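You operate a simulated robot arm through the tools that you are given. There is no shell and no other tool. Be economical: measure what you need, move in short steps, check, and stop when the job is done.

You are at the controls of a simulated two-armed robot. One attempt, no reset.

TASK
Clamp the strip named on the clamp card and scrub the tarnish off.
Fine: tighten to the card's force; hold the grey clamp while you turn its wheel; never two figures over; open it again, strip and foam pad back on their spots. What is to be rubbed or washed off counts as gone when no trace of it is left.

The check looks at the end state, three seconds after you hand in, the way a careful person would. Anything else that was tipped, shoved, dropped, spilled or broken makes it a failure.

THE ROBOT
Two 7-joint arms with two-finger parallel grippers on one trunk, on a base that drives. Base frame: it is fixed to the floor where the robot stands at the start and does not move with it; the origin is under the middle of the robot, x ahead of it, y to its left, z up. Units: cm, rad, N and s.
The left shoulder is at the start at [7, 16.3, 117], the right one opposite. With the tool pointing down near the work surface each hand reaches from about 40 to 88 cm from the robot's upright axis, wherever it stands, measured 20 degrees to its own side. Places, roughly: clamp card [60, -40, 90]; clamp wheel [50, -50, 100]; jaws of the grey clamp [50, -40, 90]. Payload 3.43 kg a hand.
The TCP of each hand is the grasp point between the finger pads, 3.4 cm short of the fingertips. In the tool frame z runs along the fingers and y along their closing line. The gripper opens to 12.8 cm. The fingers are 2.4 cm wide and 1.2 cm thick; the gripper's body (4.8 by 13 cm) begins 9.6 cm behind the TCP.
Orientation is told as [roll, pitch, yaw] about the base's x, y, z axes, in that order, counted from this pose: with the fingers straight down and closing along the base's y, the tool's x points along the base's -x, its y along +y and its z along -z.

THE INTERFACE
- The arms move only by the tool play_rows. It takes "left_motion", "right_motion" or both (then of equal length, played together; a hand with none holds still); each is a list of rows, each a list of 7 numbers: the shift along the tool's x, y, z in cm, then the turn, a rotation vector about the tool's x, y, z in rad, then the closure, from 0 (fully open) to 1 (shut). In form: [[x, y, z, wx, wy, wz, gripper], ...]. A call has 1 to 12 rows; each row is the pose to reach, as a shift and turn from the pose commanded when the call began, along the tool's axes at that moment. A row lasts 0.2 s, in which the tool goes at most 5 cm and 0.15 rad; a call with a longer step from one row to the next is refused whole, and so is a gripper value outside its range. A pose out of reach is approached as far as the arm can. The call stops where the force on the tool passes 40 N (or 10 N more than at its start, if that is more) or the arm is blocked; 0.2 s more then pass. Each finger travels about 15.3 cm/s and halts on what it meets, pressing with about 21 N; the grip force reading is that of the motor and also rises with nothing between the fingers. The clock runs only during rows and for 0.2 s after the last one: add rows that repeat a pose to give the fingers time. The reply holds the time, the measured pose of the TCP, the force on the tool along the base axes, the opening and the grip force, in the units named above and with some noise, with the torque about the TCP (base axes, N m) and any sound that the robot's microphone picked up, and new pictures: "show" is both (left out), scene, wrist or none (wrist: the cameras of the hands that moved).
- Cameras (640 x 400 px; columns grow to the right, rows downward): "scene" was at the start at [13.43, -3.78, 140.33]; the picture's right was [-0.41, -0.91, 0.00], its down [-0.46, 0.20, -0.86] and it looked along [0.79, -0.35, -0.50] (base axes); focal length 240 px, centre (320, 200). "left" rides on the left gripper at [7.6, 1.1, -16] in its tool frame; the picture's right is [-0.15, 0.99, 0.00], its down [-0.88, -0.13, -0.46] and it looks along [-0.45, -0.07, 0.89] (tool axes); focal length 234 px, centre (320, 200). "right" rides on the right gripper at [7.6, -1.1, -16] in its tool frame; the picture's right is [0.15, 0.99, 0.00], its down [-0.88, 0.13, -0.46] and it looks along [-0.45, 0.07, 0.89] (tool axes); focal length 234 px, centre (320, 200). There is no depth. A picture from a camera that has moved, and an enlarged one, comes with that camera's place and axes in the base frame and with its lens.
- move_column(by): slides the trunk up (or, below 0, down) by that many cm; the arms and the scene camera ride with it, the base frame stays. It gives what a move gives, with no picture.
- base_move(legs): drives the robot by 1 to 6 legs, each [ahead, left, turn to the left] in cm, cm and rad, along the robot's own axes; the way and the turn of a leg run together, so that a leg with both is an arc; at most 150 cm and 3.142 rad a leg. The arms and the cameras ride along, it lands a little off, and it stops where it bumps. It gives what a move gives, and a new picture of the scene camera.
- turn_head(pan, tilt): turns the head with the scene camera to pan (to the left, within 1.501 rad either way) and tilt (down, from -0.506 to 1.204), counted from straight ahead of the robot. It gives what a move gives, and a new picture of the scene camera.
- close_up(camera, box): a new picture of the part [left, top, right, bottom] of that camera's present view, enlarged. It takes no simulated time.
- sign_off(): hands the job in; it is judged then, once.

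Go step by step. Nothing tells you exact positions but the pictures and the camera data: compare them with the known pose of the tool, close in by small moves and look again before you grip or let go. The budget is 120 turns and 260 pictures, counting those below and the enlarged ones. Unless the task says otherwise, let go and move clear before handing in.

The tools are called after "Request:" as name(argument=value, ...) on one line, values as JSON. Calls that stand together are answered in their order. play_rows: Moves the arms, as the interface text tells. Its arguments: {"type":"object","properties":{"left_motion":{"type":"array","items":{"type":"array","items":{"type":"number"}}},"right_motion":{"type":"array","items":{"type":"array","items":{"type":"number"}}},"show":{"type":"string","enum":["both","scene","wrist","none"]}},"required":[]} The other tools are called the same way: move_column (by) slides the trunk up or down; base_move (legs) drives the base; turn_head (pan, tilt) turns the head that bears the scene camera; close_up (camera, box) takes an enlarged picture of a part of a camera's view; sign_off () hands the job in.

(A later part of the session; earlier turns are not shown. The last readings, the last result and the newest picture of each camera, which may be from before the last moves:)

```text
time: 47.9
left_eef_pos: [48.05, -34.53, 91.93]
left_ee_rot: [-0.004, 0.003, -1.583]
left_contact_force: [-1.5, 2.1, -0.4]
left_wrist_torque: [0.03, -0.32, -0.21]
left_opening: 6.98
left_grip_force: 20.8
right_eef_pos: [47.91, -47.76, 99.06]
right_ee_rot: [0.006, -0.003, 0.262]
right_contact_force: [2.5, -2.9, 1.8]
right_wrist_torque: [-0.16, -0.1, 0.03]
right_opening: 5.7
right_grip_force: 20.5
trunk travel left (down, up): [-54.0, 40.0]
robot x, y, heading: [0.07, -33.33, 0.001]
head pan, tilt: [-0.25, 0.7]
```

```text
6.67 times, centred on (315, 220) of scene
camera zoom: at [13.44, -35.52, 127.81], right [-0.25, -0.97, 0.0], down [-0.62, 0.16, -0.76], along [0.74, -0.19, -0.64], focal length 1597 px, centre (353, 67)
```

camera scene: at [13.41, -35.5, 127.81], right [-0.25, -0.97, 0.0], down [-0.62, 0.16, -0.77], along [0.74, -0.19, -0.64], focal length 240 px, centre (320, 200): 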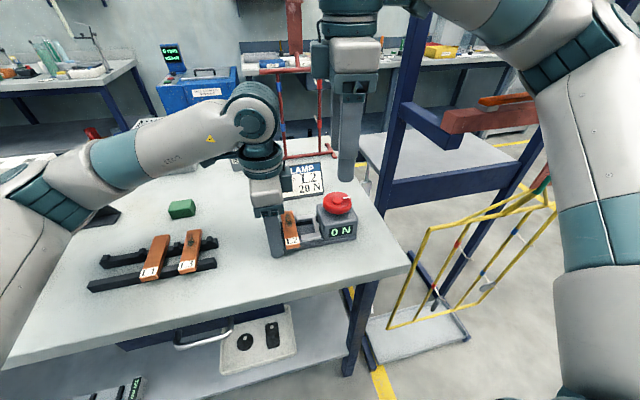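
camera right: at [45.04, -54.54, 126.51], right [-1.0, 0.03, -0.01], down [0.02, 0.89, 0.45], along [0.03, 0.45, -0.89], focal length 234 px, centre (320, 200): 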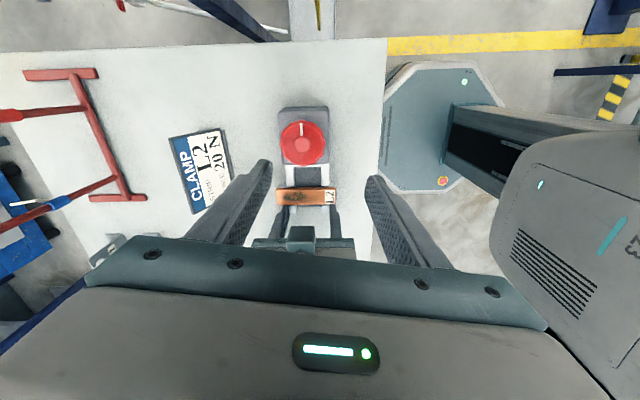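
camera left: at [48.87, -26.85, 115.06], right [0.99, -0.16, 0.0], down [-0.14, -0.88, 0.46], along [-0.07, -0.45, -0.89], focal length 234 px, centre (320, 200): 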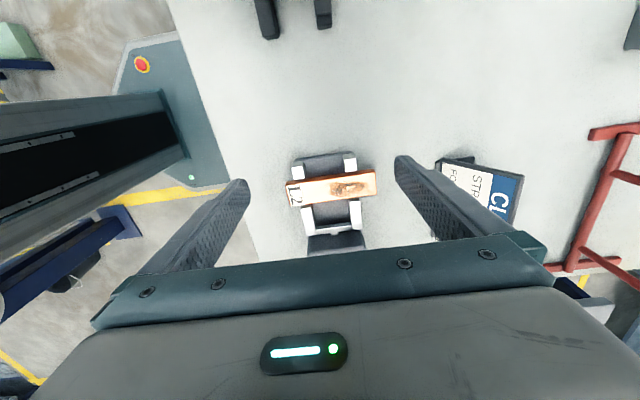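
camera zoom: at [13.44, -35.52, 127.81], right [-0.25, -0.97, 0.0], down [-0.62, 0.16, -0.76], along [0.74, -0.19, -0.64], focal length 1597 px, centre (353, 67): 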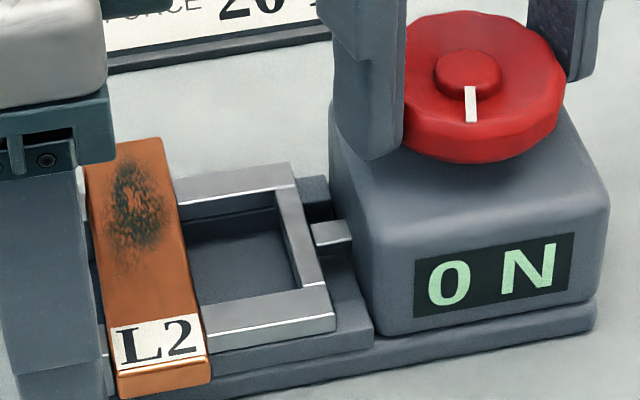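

Request:
play_rows(right_motion=[[0, 0, 0, 0, 0, 0.05, 0.68], [0, 0, 0, 0, 0, 0.05, 0.68]], show="none")

Request:
close_up(camera="scene", box=[270, 190, 360, 250])

```text
time: 48.5
left_eef_pos: [48.08, -34.52, 91.98]
left_ee_rot: [-0.003, 0.004, -1.583]
left_contact_force: [-2.1, 2.7, -0.1]
left_wrist_torque: [0.07, -0.61, -0.37]
left_opening: 6.98
left_grip_force: 21.1
right_eef_pos: [47.79, -47.73, 99.03]
right_ee_rot: [0.006, -0.001, 0.214]
right_contact_force: [4.6, -3.7, 5.8]
right_wrist_torque: [-0.22, -0.08, 0.03]
right_opening: 5.73
right_grip_force: 20.9
trunk travel left (down, up): [-54.0, 40.0]
robot x, y, heading: [0.13, -33.11, -0.001]
head pan, tilt: [-0.25, 0.7]
```

```text
6.67 times, centred on (315, 220) of scene
camera zoom: at [13.45, -35.51, 127.81], right [-0.25, -0.97, 0.0], down [-0.62, 0.16, -0.76], along [0.74, -0.19, -0.64], focal length 1597 px, centre (353, 67)
```

zoom: 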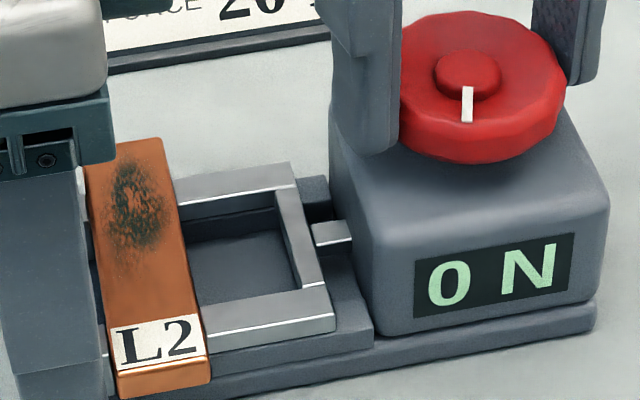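

Still 0 N, but the strip has stopped moving, so contact is near. I'll take another small step.

Request:
play_rows(right_motion=[[0, 0, 0, 0, 0, 0.04, 0.68], [0, 0, 0, 0, 0, 0.04, 0.68]], show="none")

Request:
close_up(camera="scene", box=[270, 190, 360, 250])

```text
time: 49.1
left_eef_pos: [47.99, -34.53, 92.01]
left_ee_rot: [-0.003, 0.004, -1.582]
left_contact_force: [-2.3, 3.1, 0.8]
left_wrist_torque: [0.14, -0.54, -0.38]
left_opening: 6.96
left_grip_force: 20.6
right_eef_pos: [47.88, -47.77, 98.91]
right_ee_rot: [0.005, -0.003, 0.172]
right_contact_force: [4.7, -6.0, 8.1]
right_wrist_torque: [-0.27, -0.19, 0.03]
right_opening: 5.74
right_grip_force: 20.6
trunk travel left (down, up): [-54.0, 40.0]
robot x, y, heading: [0.22, -33.45, 0.004]
head pan, tilt: [-0.25, 0.7]
```

```text
6.67 times, centred on (315, 220) of scene
camera zoom: at [13.45, -35.51, 127.81], right [-0.25, -0.97, 0.0], down [-0.62, 0.16, -0.76], along [0.74, -0.19, -0.64], focal length 1597 px, centre (353, 67)
```

zoom: 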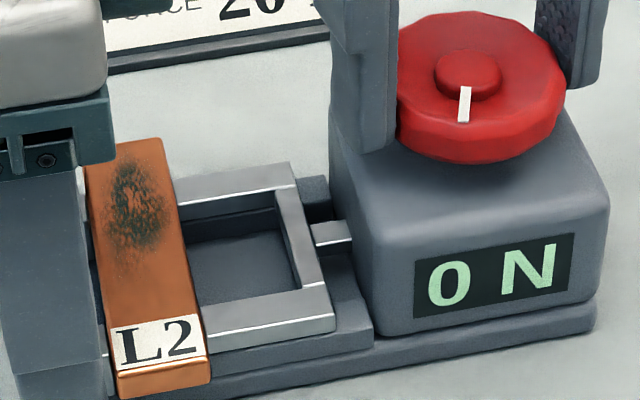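

Request:
play_rows(right_motion=[[0, 0, 0, 0, 0, 0.06, 0.68], [0, 0, 0, 0, 0, 0.06, 0.68]], show="none")

Request:
close_up(camera="scene", box=[270, 190, 360, 250])

```text
time: 49.7
left_eef_pos: [48.04, -34.47, 92.0]
left_ee_rot: [-0.004, 0.003, -1.582]
left_contact_force: [-3.4, 4.3, 0.3]
left_wrist_torque: [0.19, -0.41, -0.41]
left_opening: 6.99
left_grip_force: 20.9
right_eef_pos: [47.88, -47.95, 99.01]
right_ee_rot: [0.006, 0.001, 0.112]
right_contact_force: [6.9, -5.8, 9.8]
right_wrist_torque: [-0.26, -0.31, 0.03]
right_opening: 5.73
right_grip_force: 20.6
trunk travel left (down, up): [-54.0, 40.0]
robot x, y, heading: [0.07, -33.44, 0.0]
head pan, tilt: [-0.25, 0.7]
```

```text
6.67 times, centred on (315, 220) of scene
camera zoom: at [13.45, -35.51, 127.81], right [-0.25, -0.97, 0.0], down [-0.62, 0.16, -0.76], along [0.74, -0.19, -0.64], focal length 1597 px, centre (353, 67)
```

zoom: 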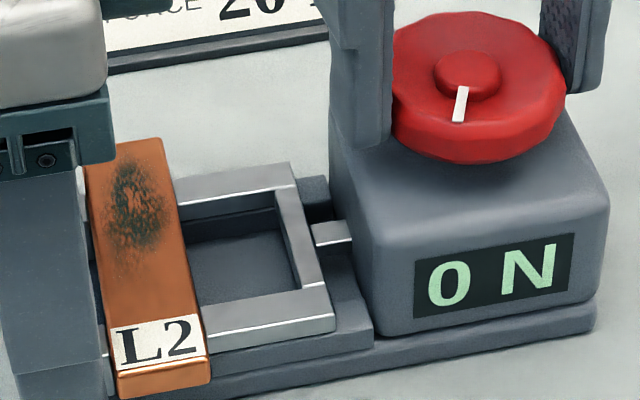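

Request:
play_rows(right_motion=[[0, 0, 0, 0, 0, 0.06, 0.68], [0, 0, 0, 0, 0, 0.06, 0.68]], show="none")

Request:
close_up(camera="scene", box=[270, 190, 360, 250])

```text
time: 50.3
left_eef_pos: [48.11, -34.53, 92.06]
left_ee_rot: [-0.004, 0.003, -1.583]
left_contact_force: [-2.3, 5.8, 0.4]
left_wrist_torque: [0.12, -0.35, -0.54]
left_opening: 7.0
left_grip_force: 21.3
right_eef_pos: [47.98, -47.72, 99.07]
right_ee_rot: [0.005, 0.0, 0.052]
right_contact_force: [7.6, -8.5, 11.5]
right_wrist_torque: [-0.29, -0.27, 0.0]
right_opening: 5.74
right_grip_force: 20.6
trunk travel left (down, up): [-54.0, 40.0]
robot x, y, heading: [-0.5, -33.09, -0.001]
head pan, tilt: [-0.25, 0.7]
```

```text
6.67 times, centred on (315, 220) of scene
camera zoom: at [13.45, -35.51, 127.81], right [-0.25, -0.97, 0.0], down [-0.62, 0.16, -0.76], along [0.74, -0.19, -0.64], focal length 1597 px, centre (353, 67)
```

zoom: 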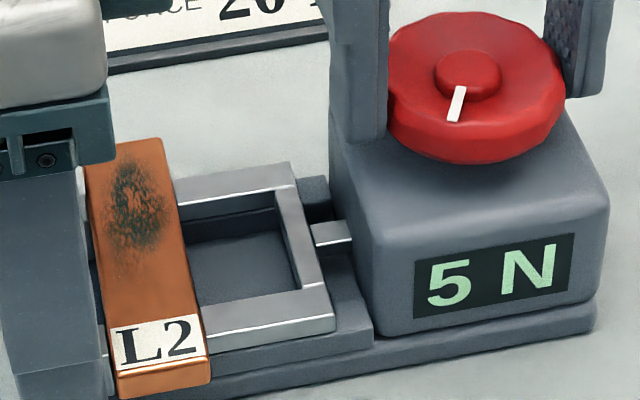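

It reads 5 N, so contact has begun. I'll take very small steps from here.

Request:
play_rows(right_motion=[[0, 0, 0, 0, 0, 0.03, 0.68], [0, 0, 0, 0, 0, 0.03, 0.68]], show="none")

Request:
close_up(camera="scene", box=[270, 190, 360, 250])

```text
time: 50.9
left_eef_pos: [48.15, -34.54, 92.05]
left_ee_rot: [-0.003, 0.004, -1.581]
left_contact_force: [-0.2, 6.1, 0.6]
left_wrist_torque: [0.02, 0.06, -0.36]
left_opening: 6.97
left_grip_force: 21.2
right_eef_pos: [47.93, -47.75, 99.08]
right_ee_rot: [0.002, 0.002, 0.022]
right_contact_force: [4.1, -10.0, 14.3]
right_wrist_torque: [-0.39, -0.19, -0.02]
right_opening: 5.71
right_grip_force: 20.9
trunk travel left (down, up): [-54.0, 40.0]
robot x, y, heading: [0.15, -33.42, -0.0]
head pan, tilt: [-0.25, 0.7]
```

```text
6.67 times, centred on (315, 220) of scene
camera zoom: at [13.42, -35.51, 127.81], right [-0.25, -0.97, 0.0], down [-0.62, 0.16, -0.76], along [0.74, -0.19, -0.64], focal length 1597 px, centre (353, 67)
```

zoom: 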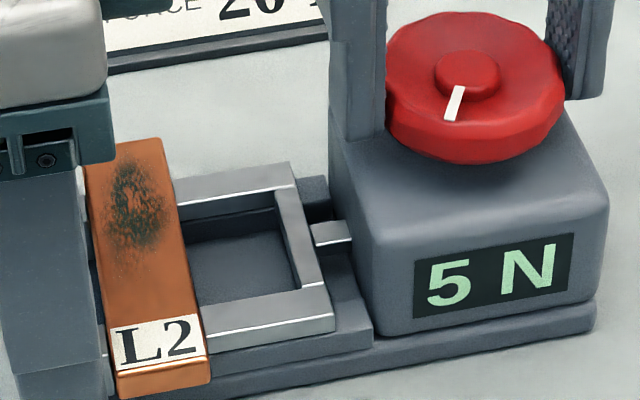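

Request:
play_rows(right_motion=[[0, 0, 0, 0, 0, 0.05, 0.68], [0, 0, 0, 0, 0, 0.05, 0.68]], show="none")

Request:
close_up(camera="scene", box=[270, 190, 360, 250])

```text
time: 51.5
left_eef_pos: [48.04, -34.51, 92.04]
left_ee_rot: [-0.004, 0.003, -1.582]
left_contact_force: [-0.5, 7.7, -0.3]
left_wrist_torque: [0.03, 0.08, -0.21]
left_opening: 6.99
left_grip_force: 20.6
right_eef_pos: [48.01, -47.83, 98.97]
right_ee_rot: [0.006, 0.0, -0.027]
right_contact_force: [3.1, -9.7, 16.1]
right_wrist_torque: [-0.38, -0.04, -0.01]
right_opening: 5.73
right_grip_force: 21.0
trunk travel left (down, up): [-54.0, 40.0]
robot x, y, heading: [-0.07, -33.31, 0.005]
head pan, tilt: [-0.25, 0.7]
```

```text
6.67 times, centred on (315, 220) of scene
camera zoom: at [13.41, -35.52, 127.81], right [-0.25, -0.97, 0.0], down [-0.62, 0.16, -0.76], along [0.74, -0.19, -0.64], focal length 1597 px, centre (353, 67)
```

zoom: 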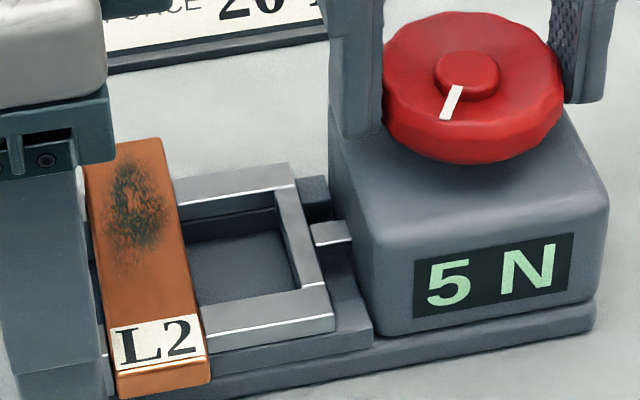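

5 N still. I'll grip the wheel again at yaw ≈0.55 to relieve the side load and regain range.

Request:
play_rows(right_motion=[[0, 0, 0, 0, 0, 0, 0.45], [0, 0, 0, 0, 0, 0, 0.36], [0, 0, 0, 0, 0, -0.14, 0.36], [0, 0, 0, 0, 0, -0.28, 0.36], [0, 0, 0, 0, 0, -0.42, 0.36], [0, 0, 0, 0, 0, -0.56, 0.36], [0, 0, 0, 0, 0, -0.6, 0.36], [0, 0, 0, 0, 0, -0.6, 0.5], [0, 0, 0, 0, 0, -0.6, 0.55], [0, 0, 0, 0, 0, -0.6, 0.68], [0, 0, 0, 0, 0, -0.6, 0.68]], show="none")

Request:
close_up(camera="scene", box=[270, 190, 360, 250])

```text
time: 53.9
left_eef_pos: [48.0, -34.56, 91.99]
left_ee_rot: [-0.003, 0.003, -1.583]
left_contact_force: [-0.1, -1.3, 0.5]
left_wrist_torque: [-0.24, -0.23, -0.25]
left_opening: 7.0
left_grip_force: 21.7
right_eef_pos: [47.96, -47.8, 99.02]
right_ee_rot: [0.004, -0.002, 0.573]
right_contact_force: [1.2, -1.1, -0.5]
right_wrist_torque: [-0.19, -0.11, 0.03]
right_opening: 5.69
right_grip_force: 21.4
trunk travel left (down, up): [-54.0, 40.0]
robot x, y, heading: [0.24, -33.37, -0.002]
head pan, tilt: [-0.25, 0.7]
```

```text
6.67 times, centred on (315, 220) of scene
camera zoom: at [13.44, -35.53, 127.81], right [-0.25, -0.97, 0.0], down [-0.62, 0.16, -0.76], along [0.74, -0.19, -0.64], focal length 1597 px, centre (353, 67)
```

zoom: 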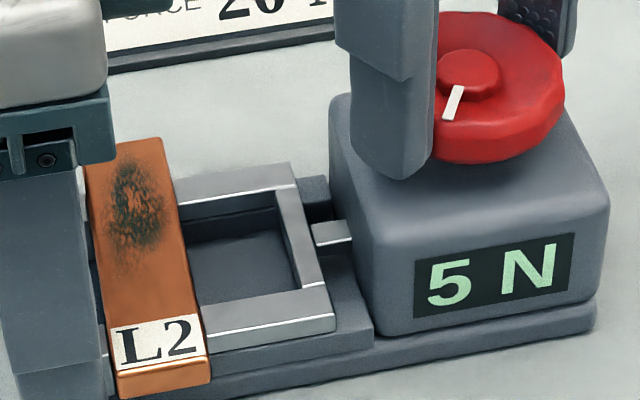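

Request:
play_rows(right_motion=[[0, 0, 0, 0, 0, 0.06, 0.68], [0, 0, 0, 0, 0, 0.06, 0.68]], show="none")

Request:
close_up(camera="scene", box=[270, 190, 360, 250])

```text
time: 54.5
left_eef_pos: [47.98, -34.66, 91.95]
left_ee_rot: [-0.004, 0.004, -1.582]
left_contact_force: [-0.7, -1.2, -0.4]
left_wrist_torque: [0.0, -0.22, -0.31]
left_opening: 6.98
left_grip_force: 20.7
right_eef_pos: [47.9, -47.79, 98.9]
right_ee_rot: [0.004, -0.003, 0.511]
right_contact_force: [1.2, -0.5, 0.5]
right_wrist_torque: [-0.14, -0.23, 0.01]
right_opening: 5.71
right_grip_force: 20.8
trunk travel left (down, up): [-54.0, 40.0]
robot x, y, heading: [0.18, -33.31, 0.002]
head pan, tilt: [-0.25, 0.7]
```

```text
6.67 times, centred on (315, 220) of scene
camera zoom: at [13.44, -35.53, 127.81], right [-0.25, -0.97, 0.0], down [-0.62, 0.16, -0.76], along [0.74, -0.19, -0.64], focal length 1597 px, centre (353, 67)
```

zoom: 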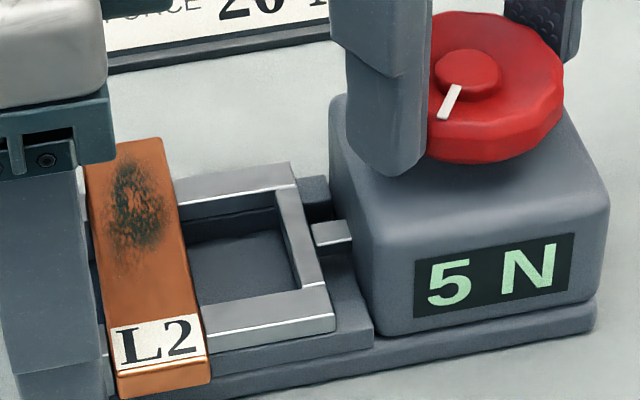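

Request:
play_rows(right_motion=[[0, 0, 0, 0, 0, 0.07, 0.68], [0, 0, 0, 0, 0, 0.07, 0.68]], show="none")

Request:
close_up(camera="scene", box=[270, 190, 360, 250])

```text
time: 55.1
left_eef_pos: [48.08, -34.55, 91.96]
left_ee_rot: [-0.002, 0.003, -1.584]
left_contact_force: [-1.3, -0.9, 0.4]
left_wrist_torque: [0.02, -0.21, -0.28]
left_opening: 7.0
left_grip_force: 21.3
right_eef_pos: [47.98, -47.76, 98.99]
right_ee_rot: [0.003, -0.003, 0.442]
right_contact_force: [2.2, -0.7, 1.3]
right_wrist_torque: [-0.12, -0.23, 0.02]
right_opening: 5.7
right_grip_force: 21.3
trunk travel left (down, up): [-54.0, 40.0]
robot x, y, heading: [0.33, -33.38, 0.002]
head pan, tilt: [-0.25, 0.7]
```

```text
6.67 times, centred on (315, 220) of scene
camera zoom: at [13.44, -35.53, 127.81], right [-0.25, -0.97, 0.0], down [-0.62, 0.16, -0.76], along [0.74, -0.19, -0.64], focal length 1597 px, centre (353, 67)
```

zoom: 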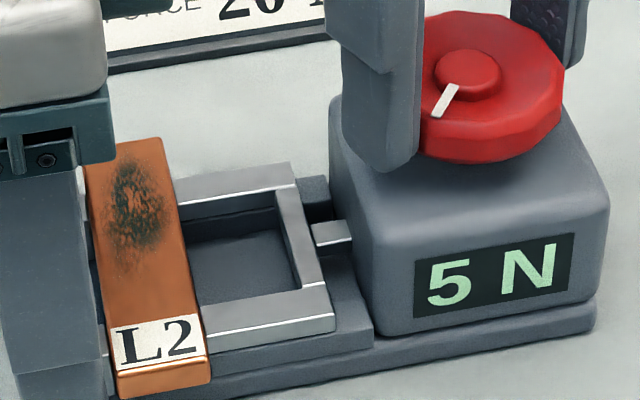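

Request:
play_rows(right_motion=[[0, 0, 0, 0, 0, 0.08, 0.68], [0, 0, 0, 0, 0, 0.08, 0.68]], show="none")

Request:
close_up(camera="scene", box=[270, 190, 360, 250])

```text
time: 55.7
left_eef_pos: [48.13, -34.53, 91.9]
left_ee_rot: [-0.002, 0.003, -1.582]
left_contact_force: [-1.3, 0.2, 0.3]
left_wrist_torque: [0.05, -0.45, -0.34]
left_opening: 7.0
left_grip_force: 20.5
right_eef_pos: [47.92, -47.73, 98.86]
right_ee_rot: [0.005, -0.001, 0.359]
right_contact_force: [4.2, -2.7, 2.6]
right_wrist_torque: [-0.16, -0.17, 0.03]
right_opening: 5.72
right_grip_force: 21.1
trunk travel left (down, up): [-54.0, 40.0]
robot x, y, heading: [-0.18, -33.56, 0.001]
head pan, tilt: [-0.25, 0.7]
```

```text
6.67 times, centred on (315, 220) of scene
camera zoom: at [13.45, -35.53, 127.81], right [-0.25, -0.97, 0.0], down [-0.62, 0.16, -0.76], along [0.74, -0.19, -0.64], focal length 1597 px, centre (353, 67)
```

zoom: 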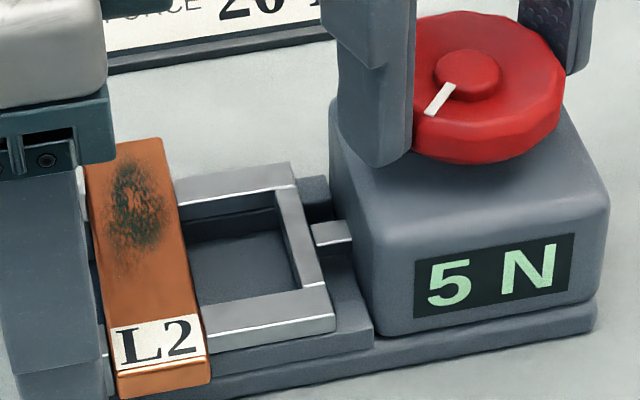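

Request:
play_rows(right_motion=[[0, 0, 0, 0, 0, 0.1, 0.68], [0, 0, 0, 0, 0, 0.1, 0.68]], show="none")

Request:
close_up(camera="scene", box=[270, 190, 360, 250])

```text
time: 56.3
left_eef_pos: [48.05, -34.51, 91.99]
left_ee_rot: [-0.004, 0.004, -1.584]
left_contact_force: [-0.9, 1.3, -0.5]
left_wrist_torque: [0.01, -0.32, -0.47]
left_opening: 7.01
left_grip_force: 20.8
right_eef_pos: [48.02, -47.78, 99.01]
right_ee_rot: [0.005, -0.002, 0.26]
right_contact_force: [3.6, -3.0, 5.5]
right_wrist_torque: [-0.23, -0.3, 0.01]
right_opening: 5.7
right_grip_force: 20.9
trunk travel left (down, up): [-54.0, 40.0]
robot x, y, heading: [0.66, -33.39, 0.002]
head pan, tilt: [-0.25, 0.7]
```

```text
6.67 times, centred on (315, 220) of scene
camera zoom: at [13.44, -35.52, 127.81], right [-0.25, -0.97, 0.0], down [-0.62, 0.16, -0.76], along [0.74, -0.19, -0.64], focal length 1597 px, centre (353, 67)
```

zoom: 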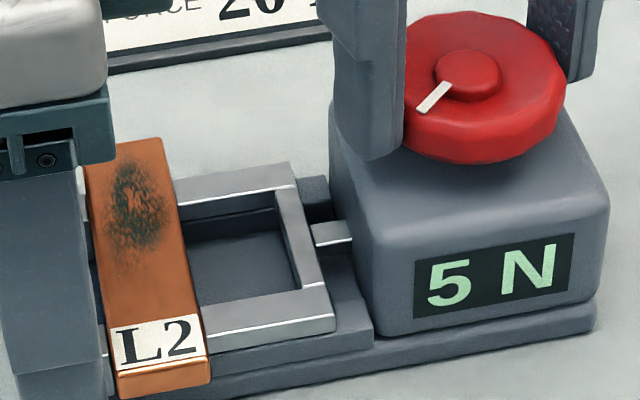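

Each 5 N figure spans a wide turn, over 0.4 rad. I'll continue by 0.12.

Request:
play_rows(right_motion=[[0, 0, 0, 0, 0, 0.12, 0.68], [0, 0, 0, 0, 0, 0.12, 0.68]], show="none")

Request:
close_up(camera="scene", box=[270, 190, 360, 250])

```text
time: 56.9
left_eef_pos: [48.03, -34.5, 92.04]
left_ee_rot: [-0.003, 0.004, -1.584]
left_contact_force: [-0.3, 2.5, -0.3]
left_wrist_torque: [0.02, -0.29, -0.29]
left_opening: 7.01
left_grip_force: 21.1
right_eef_pos: [47.89, -47.77, 98.87]
right_ee_rot: [0.005, -0.001, 0.142]
right_contact_force: [4.0, -5.3, 11.2]
right_wrist_torque: [-0.36, -0.24, 0.04]
right_opening: 5.69
right_grip_force: 20.6
trunk travel left (down, up): [-54.0, 40.0]
robot x, y, heading: [0.25, -33.5, -0.003]
head pan, tilt: [-0.25, 0.7]
```

```text
6.67 times, centred on (315, 220) of scene
camera zoom: at [13.43, -35.52, 127.82], right [-0.25, -0.97, 0.0], down [-0.62, 0.16, -0.76], along [0.74, -0.19, -0.64], focal length 1597 px, centre (353, 67)
```

zoom: 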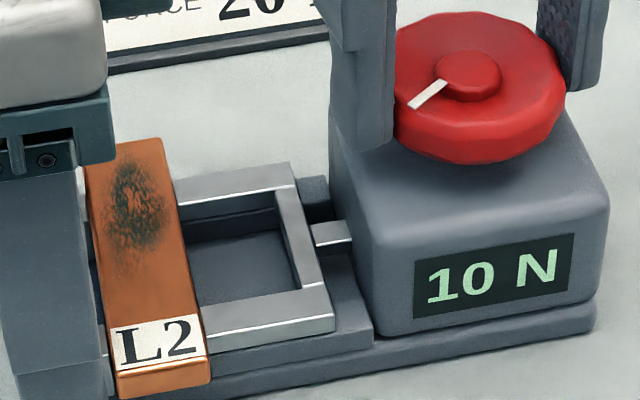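

10 N at about 0.47 rad per figure. I'll grip again at yaw ≈1.09 and turn 0.7 rad, which should give 15 N.

Request:
play_rows(right_motion=[[0, 0, 0, 0, 0, 0, 0.36], [0, 0, 0, 0, 0, 0, 0.36], [0, 0, 0, 0, 0, -0.14, 0.36], [0, 0, 0, 0, 0, -0.28, 0.36], [0, 0, 0, 0, 0, -0.42, 0.36], [0, 0, 0, 0, 0, -0.56, 0.36], [0, 0, 0, 0, 0, -0.7, 0.36], [0, 0, 0, 0, 0, -0.84, 0.36], [0, 0, 0, 0, 0, -0.95, 0.36], [0, 0, 0, 0, 0, -0.95, 0.5], [0, 0, 0, 0, 0, -0.95, 0.68], [0, 0, 0, 0, 0, -0.95, 0.68]], show="none")

Request:
play_rows(right_motion=[[0, 0, 0, 0, 0, 0.1, 0.68], [0, 0, 0, 0, 0, 0.2, 0.68], [0, 0, 0, 0, 0, 0.3, 0.68], [0, 0, 0, 0, 0, 0.4, 0.68], [0, 0, 0, 0, 0, 0.5, 0.68], [0, 0, 0, 0, 0, 0.5, 0.68]], show="none")

Request:
close_up(camera="scene", box=[270, 190, 360, 250])

```text
time: 59.5
left_eef_pos: [48.15, -34.53, 91.95]
left_ee_rot: [-0.003, 0.003, -1.585]
left_contact_force: [0.2, -0.4, -0.3]
left_wrist_torque: [-0.06, -0.2, -0.11]
left_opening: 6.99
left_grip_force: 20.5
right_eef_pos: [47.94, -47.8, 99.02]
right_ee_rot: [0.001, -0.003, 1.093]
right_contact_force: [-1.4, 0.8, 0.2]
right_wrist_torque: [0.03, 0.06, 0.05]
right_opening: 5.72
right_grip_force: 19.9
trunk travel left (down, up): [-54.0, 40.0]
robot x, y, heading: [-0.2, -33.18, -0.004]
head pan, tilt: [-0.25, 0.7]
```

```text
time: 60.9
left_eef_pos: [48.03, -34.55, 92.01]
left_ee_rot: [-0.002, 0.004, -1.582]
left_contact_force: [-2.1, 1.6, 2.6]
left_wrist_torque: [-0.14, -0.17, -0.21]
left_opening: 6.97
left_grip_force: 20.6
right_eef_pos: [47.78, -47.73, 98.94]
right_ee_rot: [0.004, -0.002, 0.592]
right_contact_force: [2.5, -1.4, -0.2]
right_wrist_torque: [-0.09, -0.24, 0.06]
right_opening: 5.69
right_grip_force: 20.6
trunk travel left (down, up): [-54.0, 40.0]
robot x, y, heading: [-0.2, -33.54, -0.003]
head pan, tilt: [-0.25, 0.7]
```

```text
6.67 times, centred on (315, 220) of scene
camera zoom: at [13.46, -35.51, 127.8], right [-0.25, -0.97, 0.0], down [-0.62, 0.16, -0.76], along [0.74, -0.19, -0.64], focal length 1597 px, centre (353, 67)
```

zoom: 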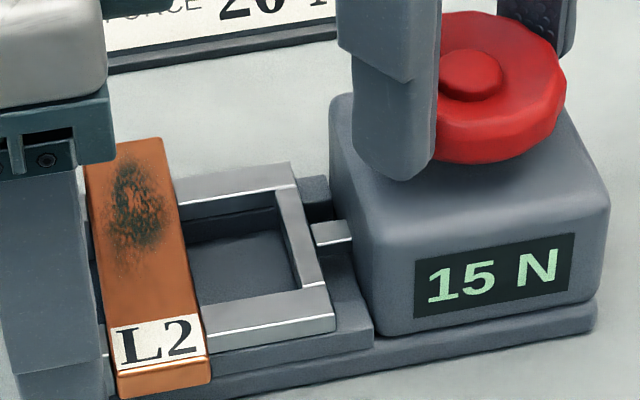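

15 N as predicted. Another 0.5 rad should bring 20 N.

Request:
play_rows(right_motion=[[0, 0, 0, 0, 0, 0.1, 0.68], [0, 0, 0, 0, 0, 0.2, 0.68], [0, 0, 0, 0, 0, 0.3, 0.68], [0, 0, 0, 0, 0, 0.4, 0.68], [0, 0, 0, 0, 0, 0.5, 0.68], [0, 0, 0, 0, 0, 0.5, 0.68]], show="none")

Request:
close_up(camera="scene", box=[270, 190, 360, 250])

```text
time: 62.3
left_eef_pos: [48.06, -34.59, 92.08]
left_ee_rot: [-0.003, 0.003, -1.581]
left_contact_force: [-0.9, 2.9, 1.7]
left_wrist_torque: [0.16, -0.23, -0.14]
left_opening: 7.02
left_grip_force: 20.8
right_eef_pos: [47.93, -47.73, 99.09]
right_ee_rot: [0.004, 0.0, 0.09]
right_contact_force: [0.4, -4.5, -1.0]
right_wrist_torque: [-0.17, -0.02, 0.04]
right_opening: 5.72
right_grip_force: 20.8
trunk travel left (down, up): [-54.0, 40.0]
robot x, y, heading: [-0.38, -33.33, 0.004]
head pan, tilt: [-0.25, 0.7]
```

```text
6.67 times, centred on (315, 220) of scene
camera zoom: at [13.44, -35.52, 127.81], right [-0.25, -0.97, 0.0], down [-0.62, 0.16, -0.76], along [0.74, -0.19, -0.64], focal length 1597 px, centre (353, 67)
```

zoom: 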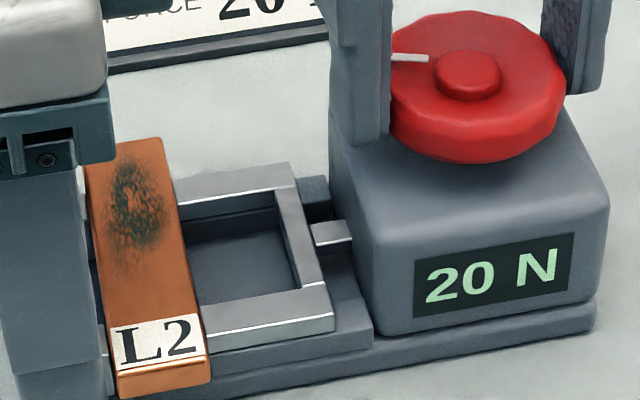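

The display shows 20 N. I'll add 0.08 rad of margin, release the wheel, lift the right hand and park it high to the right.

Request:
play_rows(right_motion=[[0, 0, 0, 0, 0, 0.08, 0.68], [0, 0, 0, 0, 0, 0.08, 0.45], [0, 0, 0, 0, 0, 0.08, 0.36], [0, 0, -4, 0, 0, 0.08, 0.36], [0, 0, -8, 0, 0, 0.08, 0.36], [0, 0, -12.5, 0, 0, 0.08, 0.36], [0, 0, -17, 0, 0, 0.08, 0.36], [0, 0, -21.5, 0, 0, 0.08, 0.36], [0, 0, -26, 0, 0, 0.08, 0.36], [0, 0, -30, 0, 0, 0.08, 0.36]], show="none")

Request:
close_up(camera="scene", box=[270, 190, 360, 250])

```text
time: 64.5
left_eef_pos: [47.95, -34.46, 92.07]
left_ee_rot: [-0.004, 0.001, -1.584]
left_contact_force: [-1.8, -0.9, 0.1]
left_wrist_torque: [0.52, -0.06, -0.11]
left_opening: 7.01
left_grip_force: 21.5
right_eef_pos: [45.93, -51.99, 126.99]
right_ee_rot: [0.006, -0.001, 0.012]
right_contact_force: [0.5, 0.2, 1.0]
right_wrist_torque: [-0.03, -0.02, -0.01]
right_opening: 8.2
right_grip_force: 0.1
right hand out of reach, approached as far as the arm can: row 8, 9, 10
trunk travel left (down, up): [-54.0, 40.0]
robot x, y, heading: [-0.01, -33.55, -0.005]
head pan, tilt: [-0.25, 0.7]
```

```text
6.67 times, centred on (315, 220) of scene
camera zoom: at [13.39, -35.5, 127.8], right [-0.25, -0.97, 0.0], down [-0.62, 0.16, -0.77], along [0.74, -0.19, -0.64], focal length 1597 px, centre (353, 67)
```

zoom: 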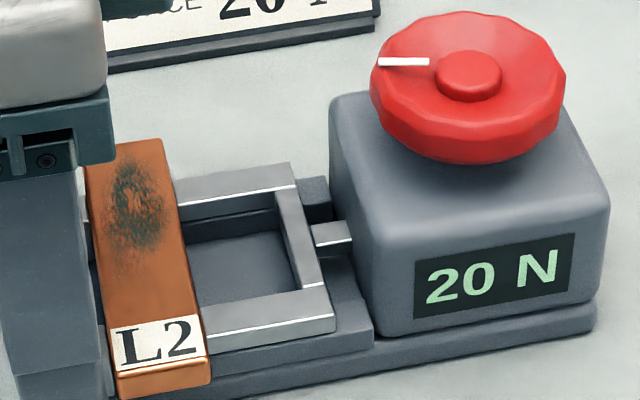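

The clamp holds 20 N. Now I'll park the right hand out of the way while the left hand releases the clamp and lifts.

Request:
play_rows(right_motion=[[1, -2, 0, 0, 0, 0, 0.36], [2, -4, 0, 0, 0, 0, 0.36], [3, -6, 0, 0, 0, 0, 0.36], [4, -8, 0, 0, 0, 0, 0.36], [5, -10, 0, 0, 0, 0, 0.36], [6, -11, 0, 0, 0, 0, 0.36], [6, -11, 0, 0, 0, 0, 0.36], [6, -11, 0, 0, 0, 0, 0.36], [6, -11, 0, 0, 0, 0, 0.36], [6, -11, 0, 0, 0, 0, 0.36], [6, -11, 0, 0, 0, 0, 0.36], [6, -11, 0, 0, 0, 0, 0.36]], left_motion=[[0, 0, 0, 0, 0, 0, 0.42], [0, 0, 0, 0, 0, 0, 0.36], [0, 0, 0, 0, 0, 0, 0.36], [0, 0, -4, 0, 0, 0, 0.36], [0, 0, -8, 0, 0, 0, 0.36], [0, 0, -11, 0, 0, -0.14, 0.36], [1, 0, -13, 0, 0, -0.28, 0.36], [2, 0, -13, 0, 0, -0.42, 0.36], [3, 0, -13, 0, 0, -0.56, 0.36], [4, 0, -13, 0, 0, -0.7, 0.36], [5, 0, -13, 0, 0, -0.84, 0.36], [6, 0, -13, 0, 0, -0.98, 0.36]], show="scene")

Request:
close_up(camera="scene", box=[270, 190, 360, 250])

```text
time: 67.1
left_eef_pos: [48.27, -28.46, 105.03]
left_ee_rot: [0.001, 0.003, -0.6]
left_contact_force: [0.1, 1.4, -0.4]
left_wrist_torque: [0.01, -0.05, 0.05]
left_opening: 8.2
left_grip_force: 0.0
right_eef_pos: [40.18, -62.89, 126.9]
right_ee_rot: [0.005, -0.001, 0.01]
right_contact_force: [-0.1, 0.1, 0.1]
right_wrist_torque: [-0.06, 0.01, 0.0]
right_opening: 8.2
right_grip_force: 0.0
trunk travel left (down, up): [-54.0, 40.0]
robot x, y, heading: [-0.18, -33.01, 0.003]
head pan, tilt: [-0.25, 0.7]
camera scene: at [13.44, -35.45, 127.81], right [-0.25, -0.97, 0.0], down [-0.62, 0.16, -0.76], along [0.74, -0.19, -0.64], focal length 240 px, centre (320, 200)
```

scene: 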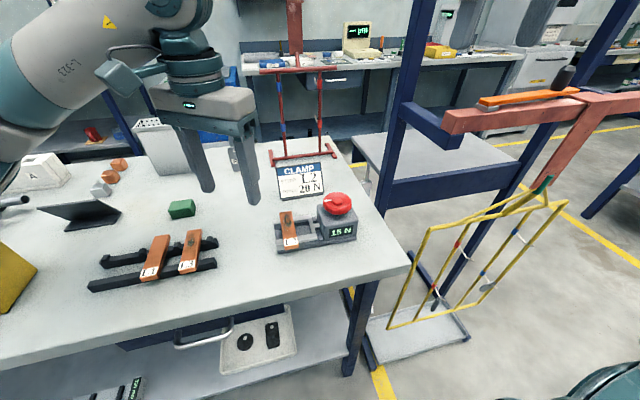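

```text
6.67 times, centred on (315, 220) of scene
camera zoom: at [13.44, -35.45, 127.81], right [-0.25, -0.97, 0.0], down [-0.62, 0.16, -0.76], along [0.74, -0.19, -0.64], focal length 1597 px, centre (353, 67)
```

zoom: 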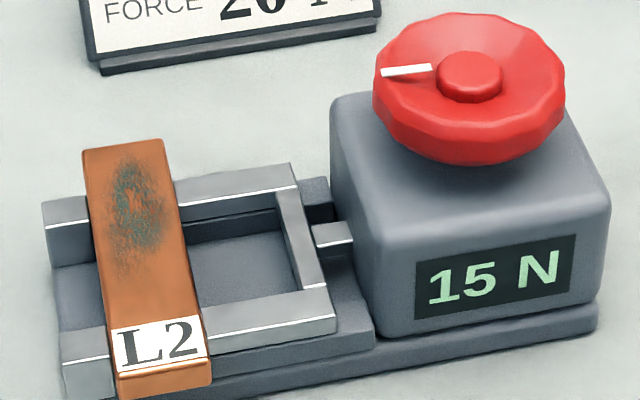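

The display dropped to 15 N when the clamp was released, and the wheel turned back slightly. I'll finish turning the left hand and see whether it keeps creeping.

Request:
play_rows(left_motion=[[0, 0, 0, 0, 0, -0.14, 0.36], [0, 0, 0, 0, 0, -0.28, 0.36], [0, 0, 0, 0, 0, -0.42, 0.36], [0, 0, 0, 0, 0, -0.55, 0.36], [0, 0, 0, 0, 0, -0.6, 0.36], [0, 0, 0, 0, 0, -0.6, 0.36], [0, 0, 0, 0, 0, -0.6, 0.36], [0, 0, 0, 0, 0, -0.6, 0.36], [0, 0, 0, 0, 0, -0.6, 0.36], [0, 0, 0, 0, 0, -0.6, 0.36]], show="none")

Request:
close_up(camera="scene", box=[270, 190, 360, 250])

```text
time: 69.3
left_eef_pos: [48.11, -28.65, 105.0]
left_ee_rot: [0.004, 0.003, -0.004]
left_contact_force: [0.6, -0.1, -0.3]
left_wrist_torque: [0.02, -0.01, 0.05]
left_opening: 8.18
left_grip_force: 0.1
right_eef_pos: [40.2, -62.84, 127.01]
right_ee_rot: [0.004, 0.001, 0.013]
right_contact_force: [0.5, 0.4, 0.9]
right_wrist_torque: [0.03, -0.03, 0.0]
right_opening: 8.17
right_grip_force: 0.0
trunk travel left (down, up): [-54.0, 40.0]
robot x, y, heading: [-0.2, -33.24, -0.001]
head pan, tilt: [-0.25, 0.7]
```

```text
6.67 times, centred on (315, 220) of scene
camera zoom: at [13.44, -35.51, 127.81], right [-0.25, -0.97, 0.0], down [-0.62, 0.16, -0.76], along [0.74, -0.19, -0.64], focal length 1597 px, centre (353, 67)
```

zoom: 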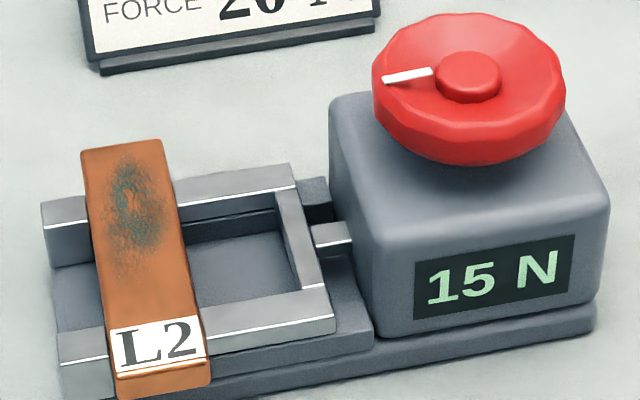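

The wheel creeps back when nothing holds it, so the right hand should hold it while the left scrubs. First the left hand goes back to hold the clamp, and then I retighten.

Request:
play_rows(left_motion=[[0, 0, 0, 0, 0, 0.143, 0.2], [0, 0, 0, 0, 0, 0.286, 0], [0, 0, 0, 0, 0, 0.428, 0], [0, 0, 0, 0, 0, 0.571, 0], [0, -1, 0, 0, 0, 0.714, 0], [0, -2, 0, 0, 0, 0.857, 0], [0, -3, 0, 0, 0, 1.0, 0], [0, -4, 0, 0, 0, 1.142, 0], [0, -5, 0, 0, 0, 1.285, 0], [0, -5.85, 0, 0, 0, 1.428, 0], [0, -5.85, 0, 0, 0, 1.571, 0], [0, -5.85, 0, 0, 0, 1.571, 0]], right_motion=[[-1, 2, 0, 0, 0, -0.08, 0.36], [-2, 4, 0, 0, 0, -0.16, 0.36], [-3, 6, 0, 0, 0, -0.25, 0.36], [-4, 8, 0, 0, 0, -0.34, 0.36], [-5, 10, 0, 0, 0, -0.42, 0.36], [-5, 11, 0.5, 0, 0, -0.5, 0.36], [-5, 11, 3, 0, 0, -0.6, 0.36], [-5, 11, 5, 0, 0, -0.7, 0.36], [-5, 12, 7, 0, 0, -0.8, 0.36], [-5, 13, 9, 0, 0, -0.9, 0.36], [-6, 14, 11, 0, 0, -1.0, 0.36], [-7, 15, 13, 0, 0, -1.05, 0.36]], show="none")

Request:
close_up(camera="left", box=[180, 60, 460, 235])

Request:
close_up(camera="scene", box=[250, 160, 370, 250])

```text
time: 71.9
left_eef_pos: [48.25, -34.51, 104.9]
left_ee_rot: [-0.002, 0.005, -1.574]
left_contact_force: [-0.5, 0.8, 0.4]
left_wrist_torque: [0.04, 0.03, 0.0]
left_opening: 12.8
left_grip_force: 0.1
right_eef_pos: [47.01, -47.83, 113.94]
right_ee_rot: [0.003, -0.003, 1.066]
right_contact_force: [0.3, 0.7, 0.6]
right_wrist_torque: [0.05, 0.03, -0.01]
right_opening: 8.21
right_grip_force: 0.0
trunk travel left (down, up): [-54.0, 40.0]
robot x, y, heading: [0.31, -32.76, 0.001]
head pan, tilt: [-0.25, 0.7]
```

```text
2.29 times, centred on (320, 148) of left
camera zoom: at [49.39, -27.0, 120.9], right [0.99, -0.15, 0.0], down [-0.13, -0.88, 0.45], along [-0.07, -0.45, -0.89], focal length 535 px, centre (320, 320)
```

zoom: 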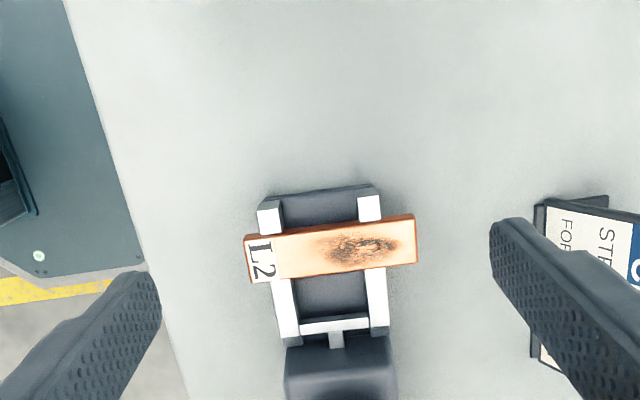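

```text
4.44 times, centred on (310, 205) of scene
camera zoom: at [13.58, -35.53, 127.79], right [-0.25, -0.97, 0.0], down [-0.63, 0.16, -0.76], along [0.74, -0.19, -0.65], focal length 1065 px, centre (364, 178)
```

zoom: 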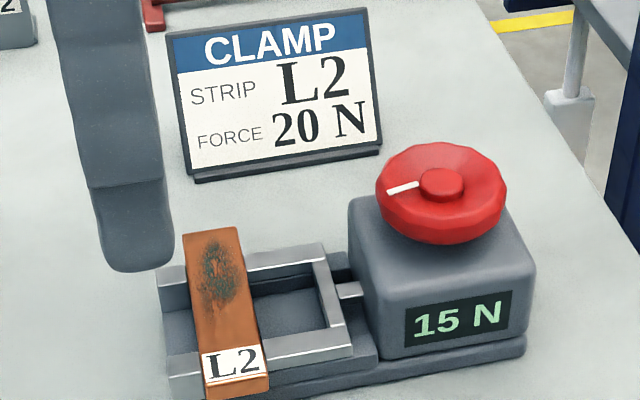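

Still 15 N, with slow creep. The left hand goes down to grip the clamp and the right hand goes down over the wheel.

Request:
play_rows(left_motion=[[0, -0.1, 4, 0, 0, 0, 0.1], [0, -0.15, 8, 0, 0, 0, 0.2], [0, -0.15, 11, 0, 0, 0, 0.3], [0, -0.15, 12.9, 0, 0, 0, 0.36], [0, -0.15, 12.9, 0, 0, 0, 0.4], [0, -0.15, 12.9, 0, 0, 0, 0.44], [0, -0.15, 12.9, 0, 0, 0, 0.55], [0, -0.15, 12.9, 0, 0, 0, 0.55], [0, -0.15, 12.9, 0, 0, 0, 0.55]], right_motion=[[0, 0, 0, 0, 0, 0, 0.36], [-0.2, -0.3, 3, 0, 0, 0, 0.36], [-0.48, -0.76, 7, 0, 0, 0, 0.36], [-0.48, -0.76, 11, 0, 0, 0, 0.36], [-0.48, -0.76, 14.9, 0, 0, 0, 0.36], [-0.48, -0.76, 14.9, 0, 0, 0, 0.36], [-0.48, -0.76, 14.9, 0, 0, 0, 0.5], [-0.48, -0.76, 14.9, 0, 0, 0, 0.68], [-0.48, -0.76, 14.9, 0, 0, 0, 0.68]], show="none")

Request:
close_up(camera="scene", box=[250, 160, 370, 250])

```text
time: 73.9
left_eef_pos: [48.0, -34.41, 92.16]
left_ee_rot: [-0.002, 0.004, -1.573]
left_contact_force: [-0.9, 1.4, 0.4]
left_wrist_torque: [-0.09, 0.16, -0.14]
left_opening: 7.0
left_grip_force: 21.6
right_eef_pos: [47.79, -47.53, 99.16]
right_ee_rot: [0.004, -0.003, 1.063]
right_contact_force: [0.8, -1.5, 0.3]
right_wrist_torque: [0.04, -0.2, 0.05]
right_opening: 5.68
right_grip_force: 21.1
trunk travel left (down, up): [-54.0, 40.0]
robot x, y, heading: [0.34, -32.88, -0.001]
head pan, tilt: [-0.25, 0.7]
```

```text
4.44 times, centred on (310, 205) of scene
camera zoom: at [13.49, -35.51, 127.79], right [-0.25, -0.97, 0.0], down [-0.62, 0.16, -0.76], along [0.74, -0.19, -0.64], focal length 1065 px, centre (364, 178)
```

zoom: 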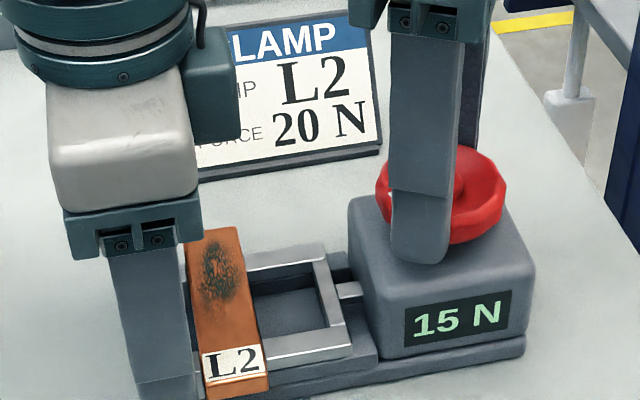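

15 N, with both hands set. I'll turn 0.4 rad to get back to the middle of the 20 N figure.

Request:
play_rows(right_motion=[[0, 0, 0, 0, 0, 0.1, 0.68], [0, 0, 0, 0, 0, 0.2, 0.68], [0, 0, 0, 0, 0, 0.3, 0.68], [0, 0, 0, 0, 0, 0.4, 0.68], [0, 0, 0, 0, 0, 0.4, 0.68]], show="none")

Request:
close_up(camera="scene", box=[250, 160, 370, 250])

```text
time: 75.1
left_eef_pos: [48.1, -34.46, 92.09]
left_ee_rot: [-0.002, 0.004, -1.574]
left_contact_force: [-7.5, 3.6, 0.3]
left_wrist_torque: [-0.17, -0.08, -0.93]
left_opening: 6.99
left_grip_force: 21.2
right_eef_pos: [48.07, -47.71, 99.16]
right_ee_rot: [0.005, -0.001, 0.662]
right_contact_force: [6.7, -2.5, -3.1]
right_wrist_torque: [-0.39, -0.36, 0.09]
right_opening: 5.71
right_grip_force: 21.7
trunk travel left (down, up): [-54.0, 40.0]
robot x, y, heading: [0.13, -33.18, 0.004]
head pan, tilt: [-0.25, 0.7]
```

```text
4.44 times, centred on (310, 205) of scene
camera zoom: at [13.52, -35.52, 127.8], right [-0.25, -0.97, 0.0], down [-0.62, 0.16, -0.76], along [0.74, -0.19, -0.64], focal length 1065 px, centre (364, 178)
```

zoom: 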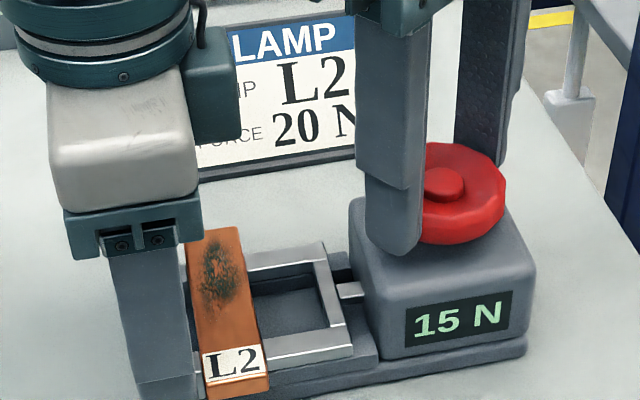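

Request:
play_rows(right_motion=[[0, 0, 0, 0, 0, 0.1, 0.68], [0, 0, 0, 0, 0, 0.2, 0.68], [0, 0, 0, 0, 0, 0.2, 0.68]], show="none")

Request:
close_up(camera="scene", box=[250, 160, 370, 250])

```text
time: 75.9
left_eef_pos: [47.98, -34.55, 92.12]
left_ee_rot: [-0.002, 0.004, -1.572]
left_contact_force: [-3.0, 3.3, -1.4]
left_wrist_torque: [-0.08, 0.11, -0.52]
left_opening: 7.0
left_grip_force: 20.8
right_eef_pos: [47.83, -47.67, 99.08]
right_ee_rot: [0.005, -0.002, 0.462]
right_contact_force: [3.6, -4.5, -0.2]
right_wrist_torque: [-0.32, -0.33, 0.1]
right_opening: 5.69
right_grip_force: 20.8
trunk travel left (down, up): [-54.0, 40.0]
robot x, y, heading: [-0.19, -33.92, -0.001]
head pan, tilt: [-0.25, 0.7]
```

```text
4.44 times, centred on (310, 205) of scene
camera zoom: at [13.51, -35.52, 127.8], right [-0.25, -0.97, 0.0], down [-0.62, 0.16, -0.76], along [0.74, -0.19, -0.64], focal length 1065 px, centre (364, 178)
```

zoom: 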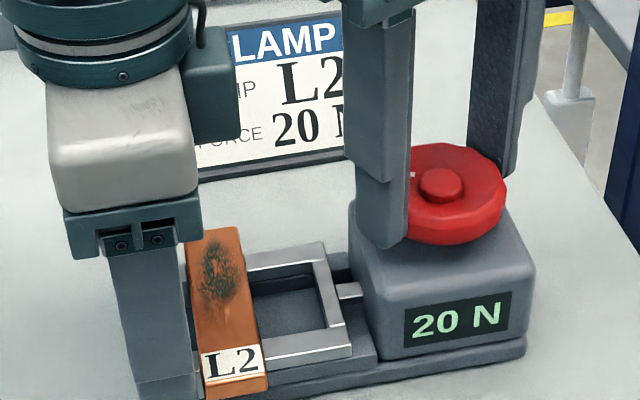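

20 N again. I'll turn 0.2 rad further within that figure, then grip again at yaw ≈1.3 so the hand is slim toward the left arm and can keep holding the wheel.

Request:
play_rows(right_motion=[[0, 0, 0, 0, 0, 0.1, 0.68], [0, 0, 0, 0, 0, 0.17, 0.68], [0, 0, 0, 0, 0, 0.17, 0.68]], show="none")

Request:
close_up(camera="scene", box=[290, 200, 360, 250])

Request:
play_rows(right_motion=[[0, 0, 0, 0, 0, 0, 0.38], [0, 0, 0, 0, 0, -0.14, 0.36], [0, 0, 0, 0, 0, -0.28, 0.36], [0, 0, 0, 0, 0, -0.42, 0.36], [0, 0, 0, 0, 0, -0.56, 0.36], [0, 0, 0, 0, 0, -0.7, 0.36], [0, 0, 0, 0, 0, -0.84, 0.36], [0, 0, 0, 0, 0, -0.95, 0.36], [0, 0, 0, 0, 0, -1.0, 0.4], [0, 0, 0, 0, 0, -1.0, 0.55], [0, 0, 0, 0, 0, -1.0, 0.68]], show="none")

Request:
close_up(camera="scene", box=[250, 160, 370, 250])

```text
time: 76.7
left_eef_pos: [47.97, -34.31, 92.12]
left_ee_rot: [-0.003, 0.003, -1.572]
left_contact_force: [-2.3, 8.1, -0.1]
left_wrist_torque: [-0.03, 0.14, -0.37]
left_opening: 7.03
left_grip_force: 21.5
right_eef_pos: [47.93, -47.58, 99.11]
right_ee_rot: [0.004, 0.0, 0.289]
right_contact_force: [1.7, -8.2, 0.6]
right_wrist_torque: [-0.44, -0.31, 0.13]
right_opening: 5.69
right_grip_force: 20.5
trunk travel left (down, up): [-54.0, 40.0]
robot x, y, heading: [-0.05, -33.35, -0.001]
head pan, tilt: [-0.25, 0.7]
```

```text
8.00 times, centred on (325, 225) of scene
camera zoom: at [13.5, -35.53, 127.8], right [-0.25, -0.97, 0.0], down [-0.62, 0.16, -0.76], along [0.74, -0.19, -0.64], focal length 1916 px, centre (280, 0)
```

zoom: 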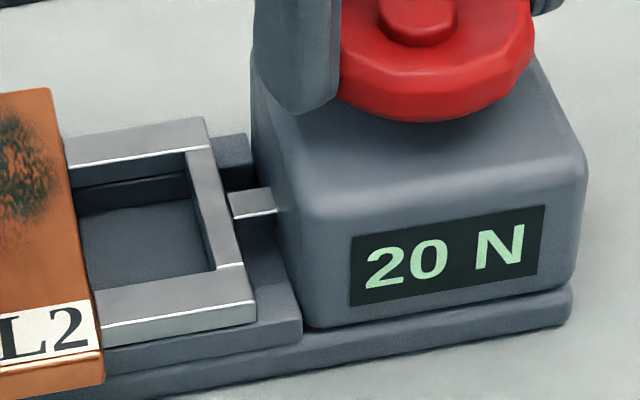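

```text
time: 79.1
left_eef_pos: [48.09, -34.41, 92.16]
left_ee_rot: [-0.005, 0.006, -1.575]
left_contact_force: [3.0, -0.2, -0.2]
left_wrist_torque: [-0.13, -0.03, 0.38]
left_opening: 6.99
left_grip_force: 21.5
right_eef_pos: [47.83, -47.63, 99.19]
right_ee_rot: [0.002, -0.003, 1.292]
right_contact_force: [-3.8, 0.5, -0.6]
right_wrist_torque: [0.07, 0.35, 0.1]
right_opening: 5.7
right_grip_force: 20.9
trunk travel left (down, up): [-54.0, 40.0]
robot x, y, heading: [-0.34, -33.09, 0.003]
head pan, tilt: [-0.25, 0.7]
```

```text
4.44 times, centred on (310, 205) of scene
camera zoom: at [13.48, -35.52, 127.8], right [-0.25, -0.97, 0.0], down [-0.62, 0.16, -0.76], along [0.74, -0.19, -0.64], focal length 1065 px, centre (364, 178)
```

zoom: 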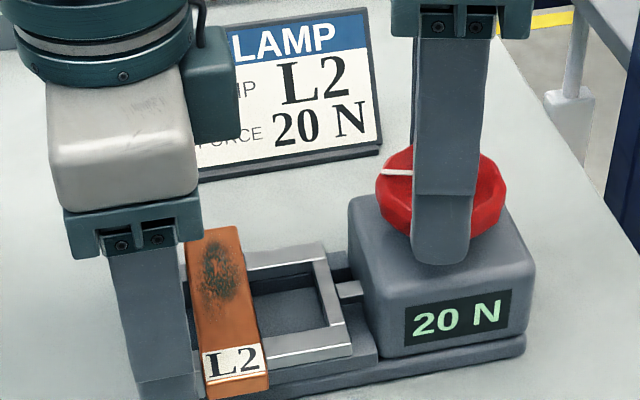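

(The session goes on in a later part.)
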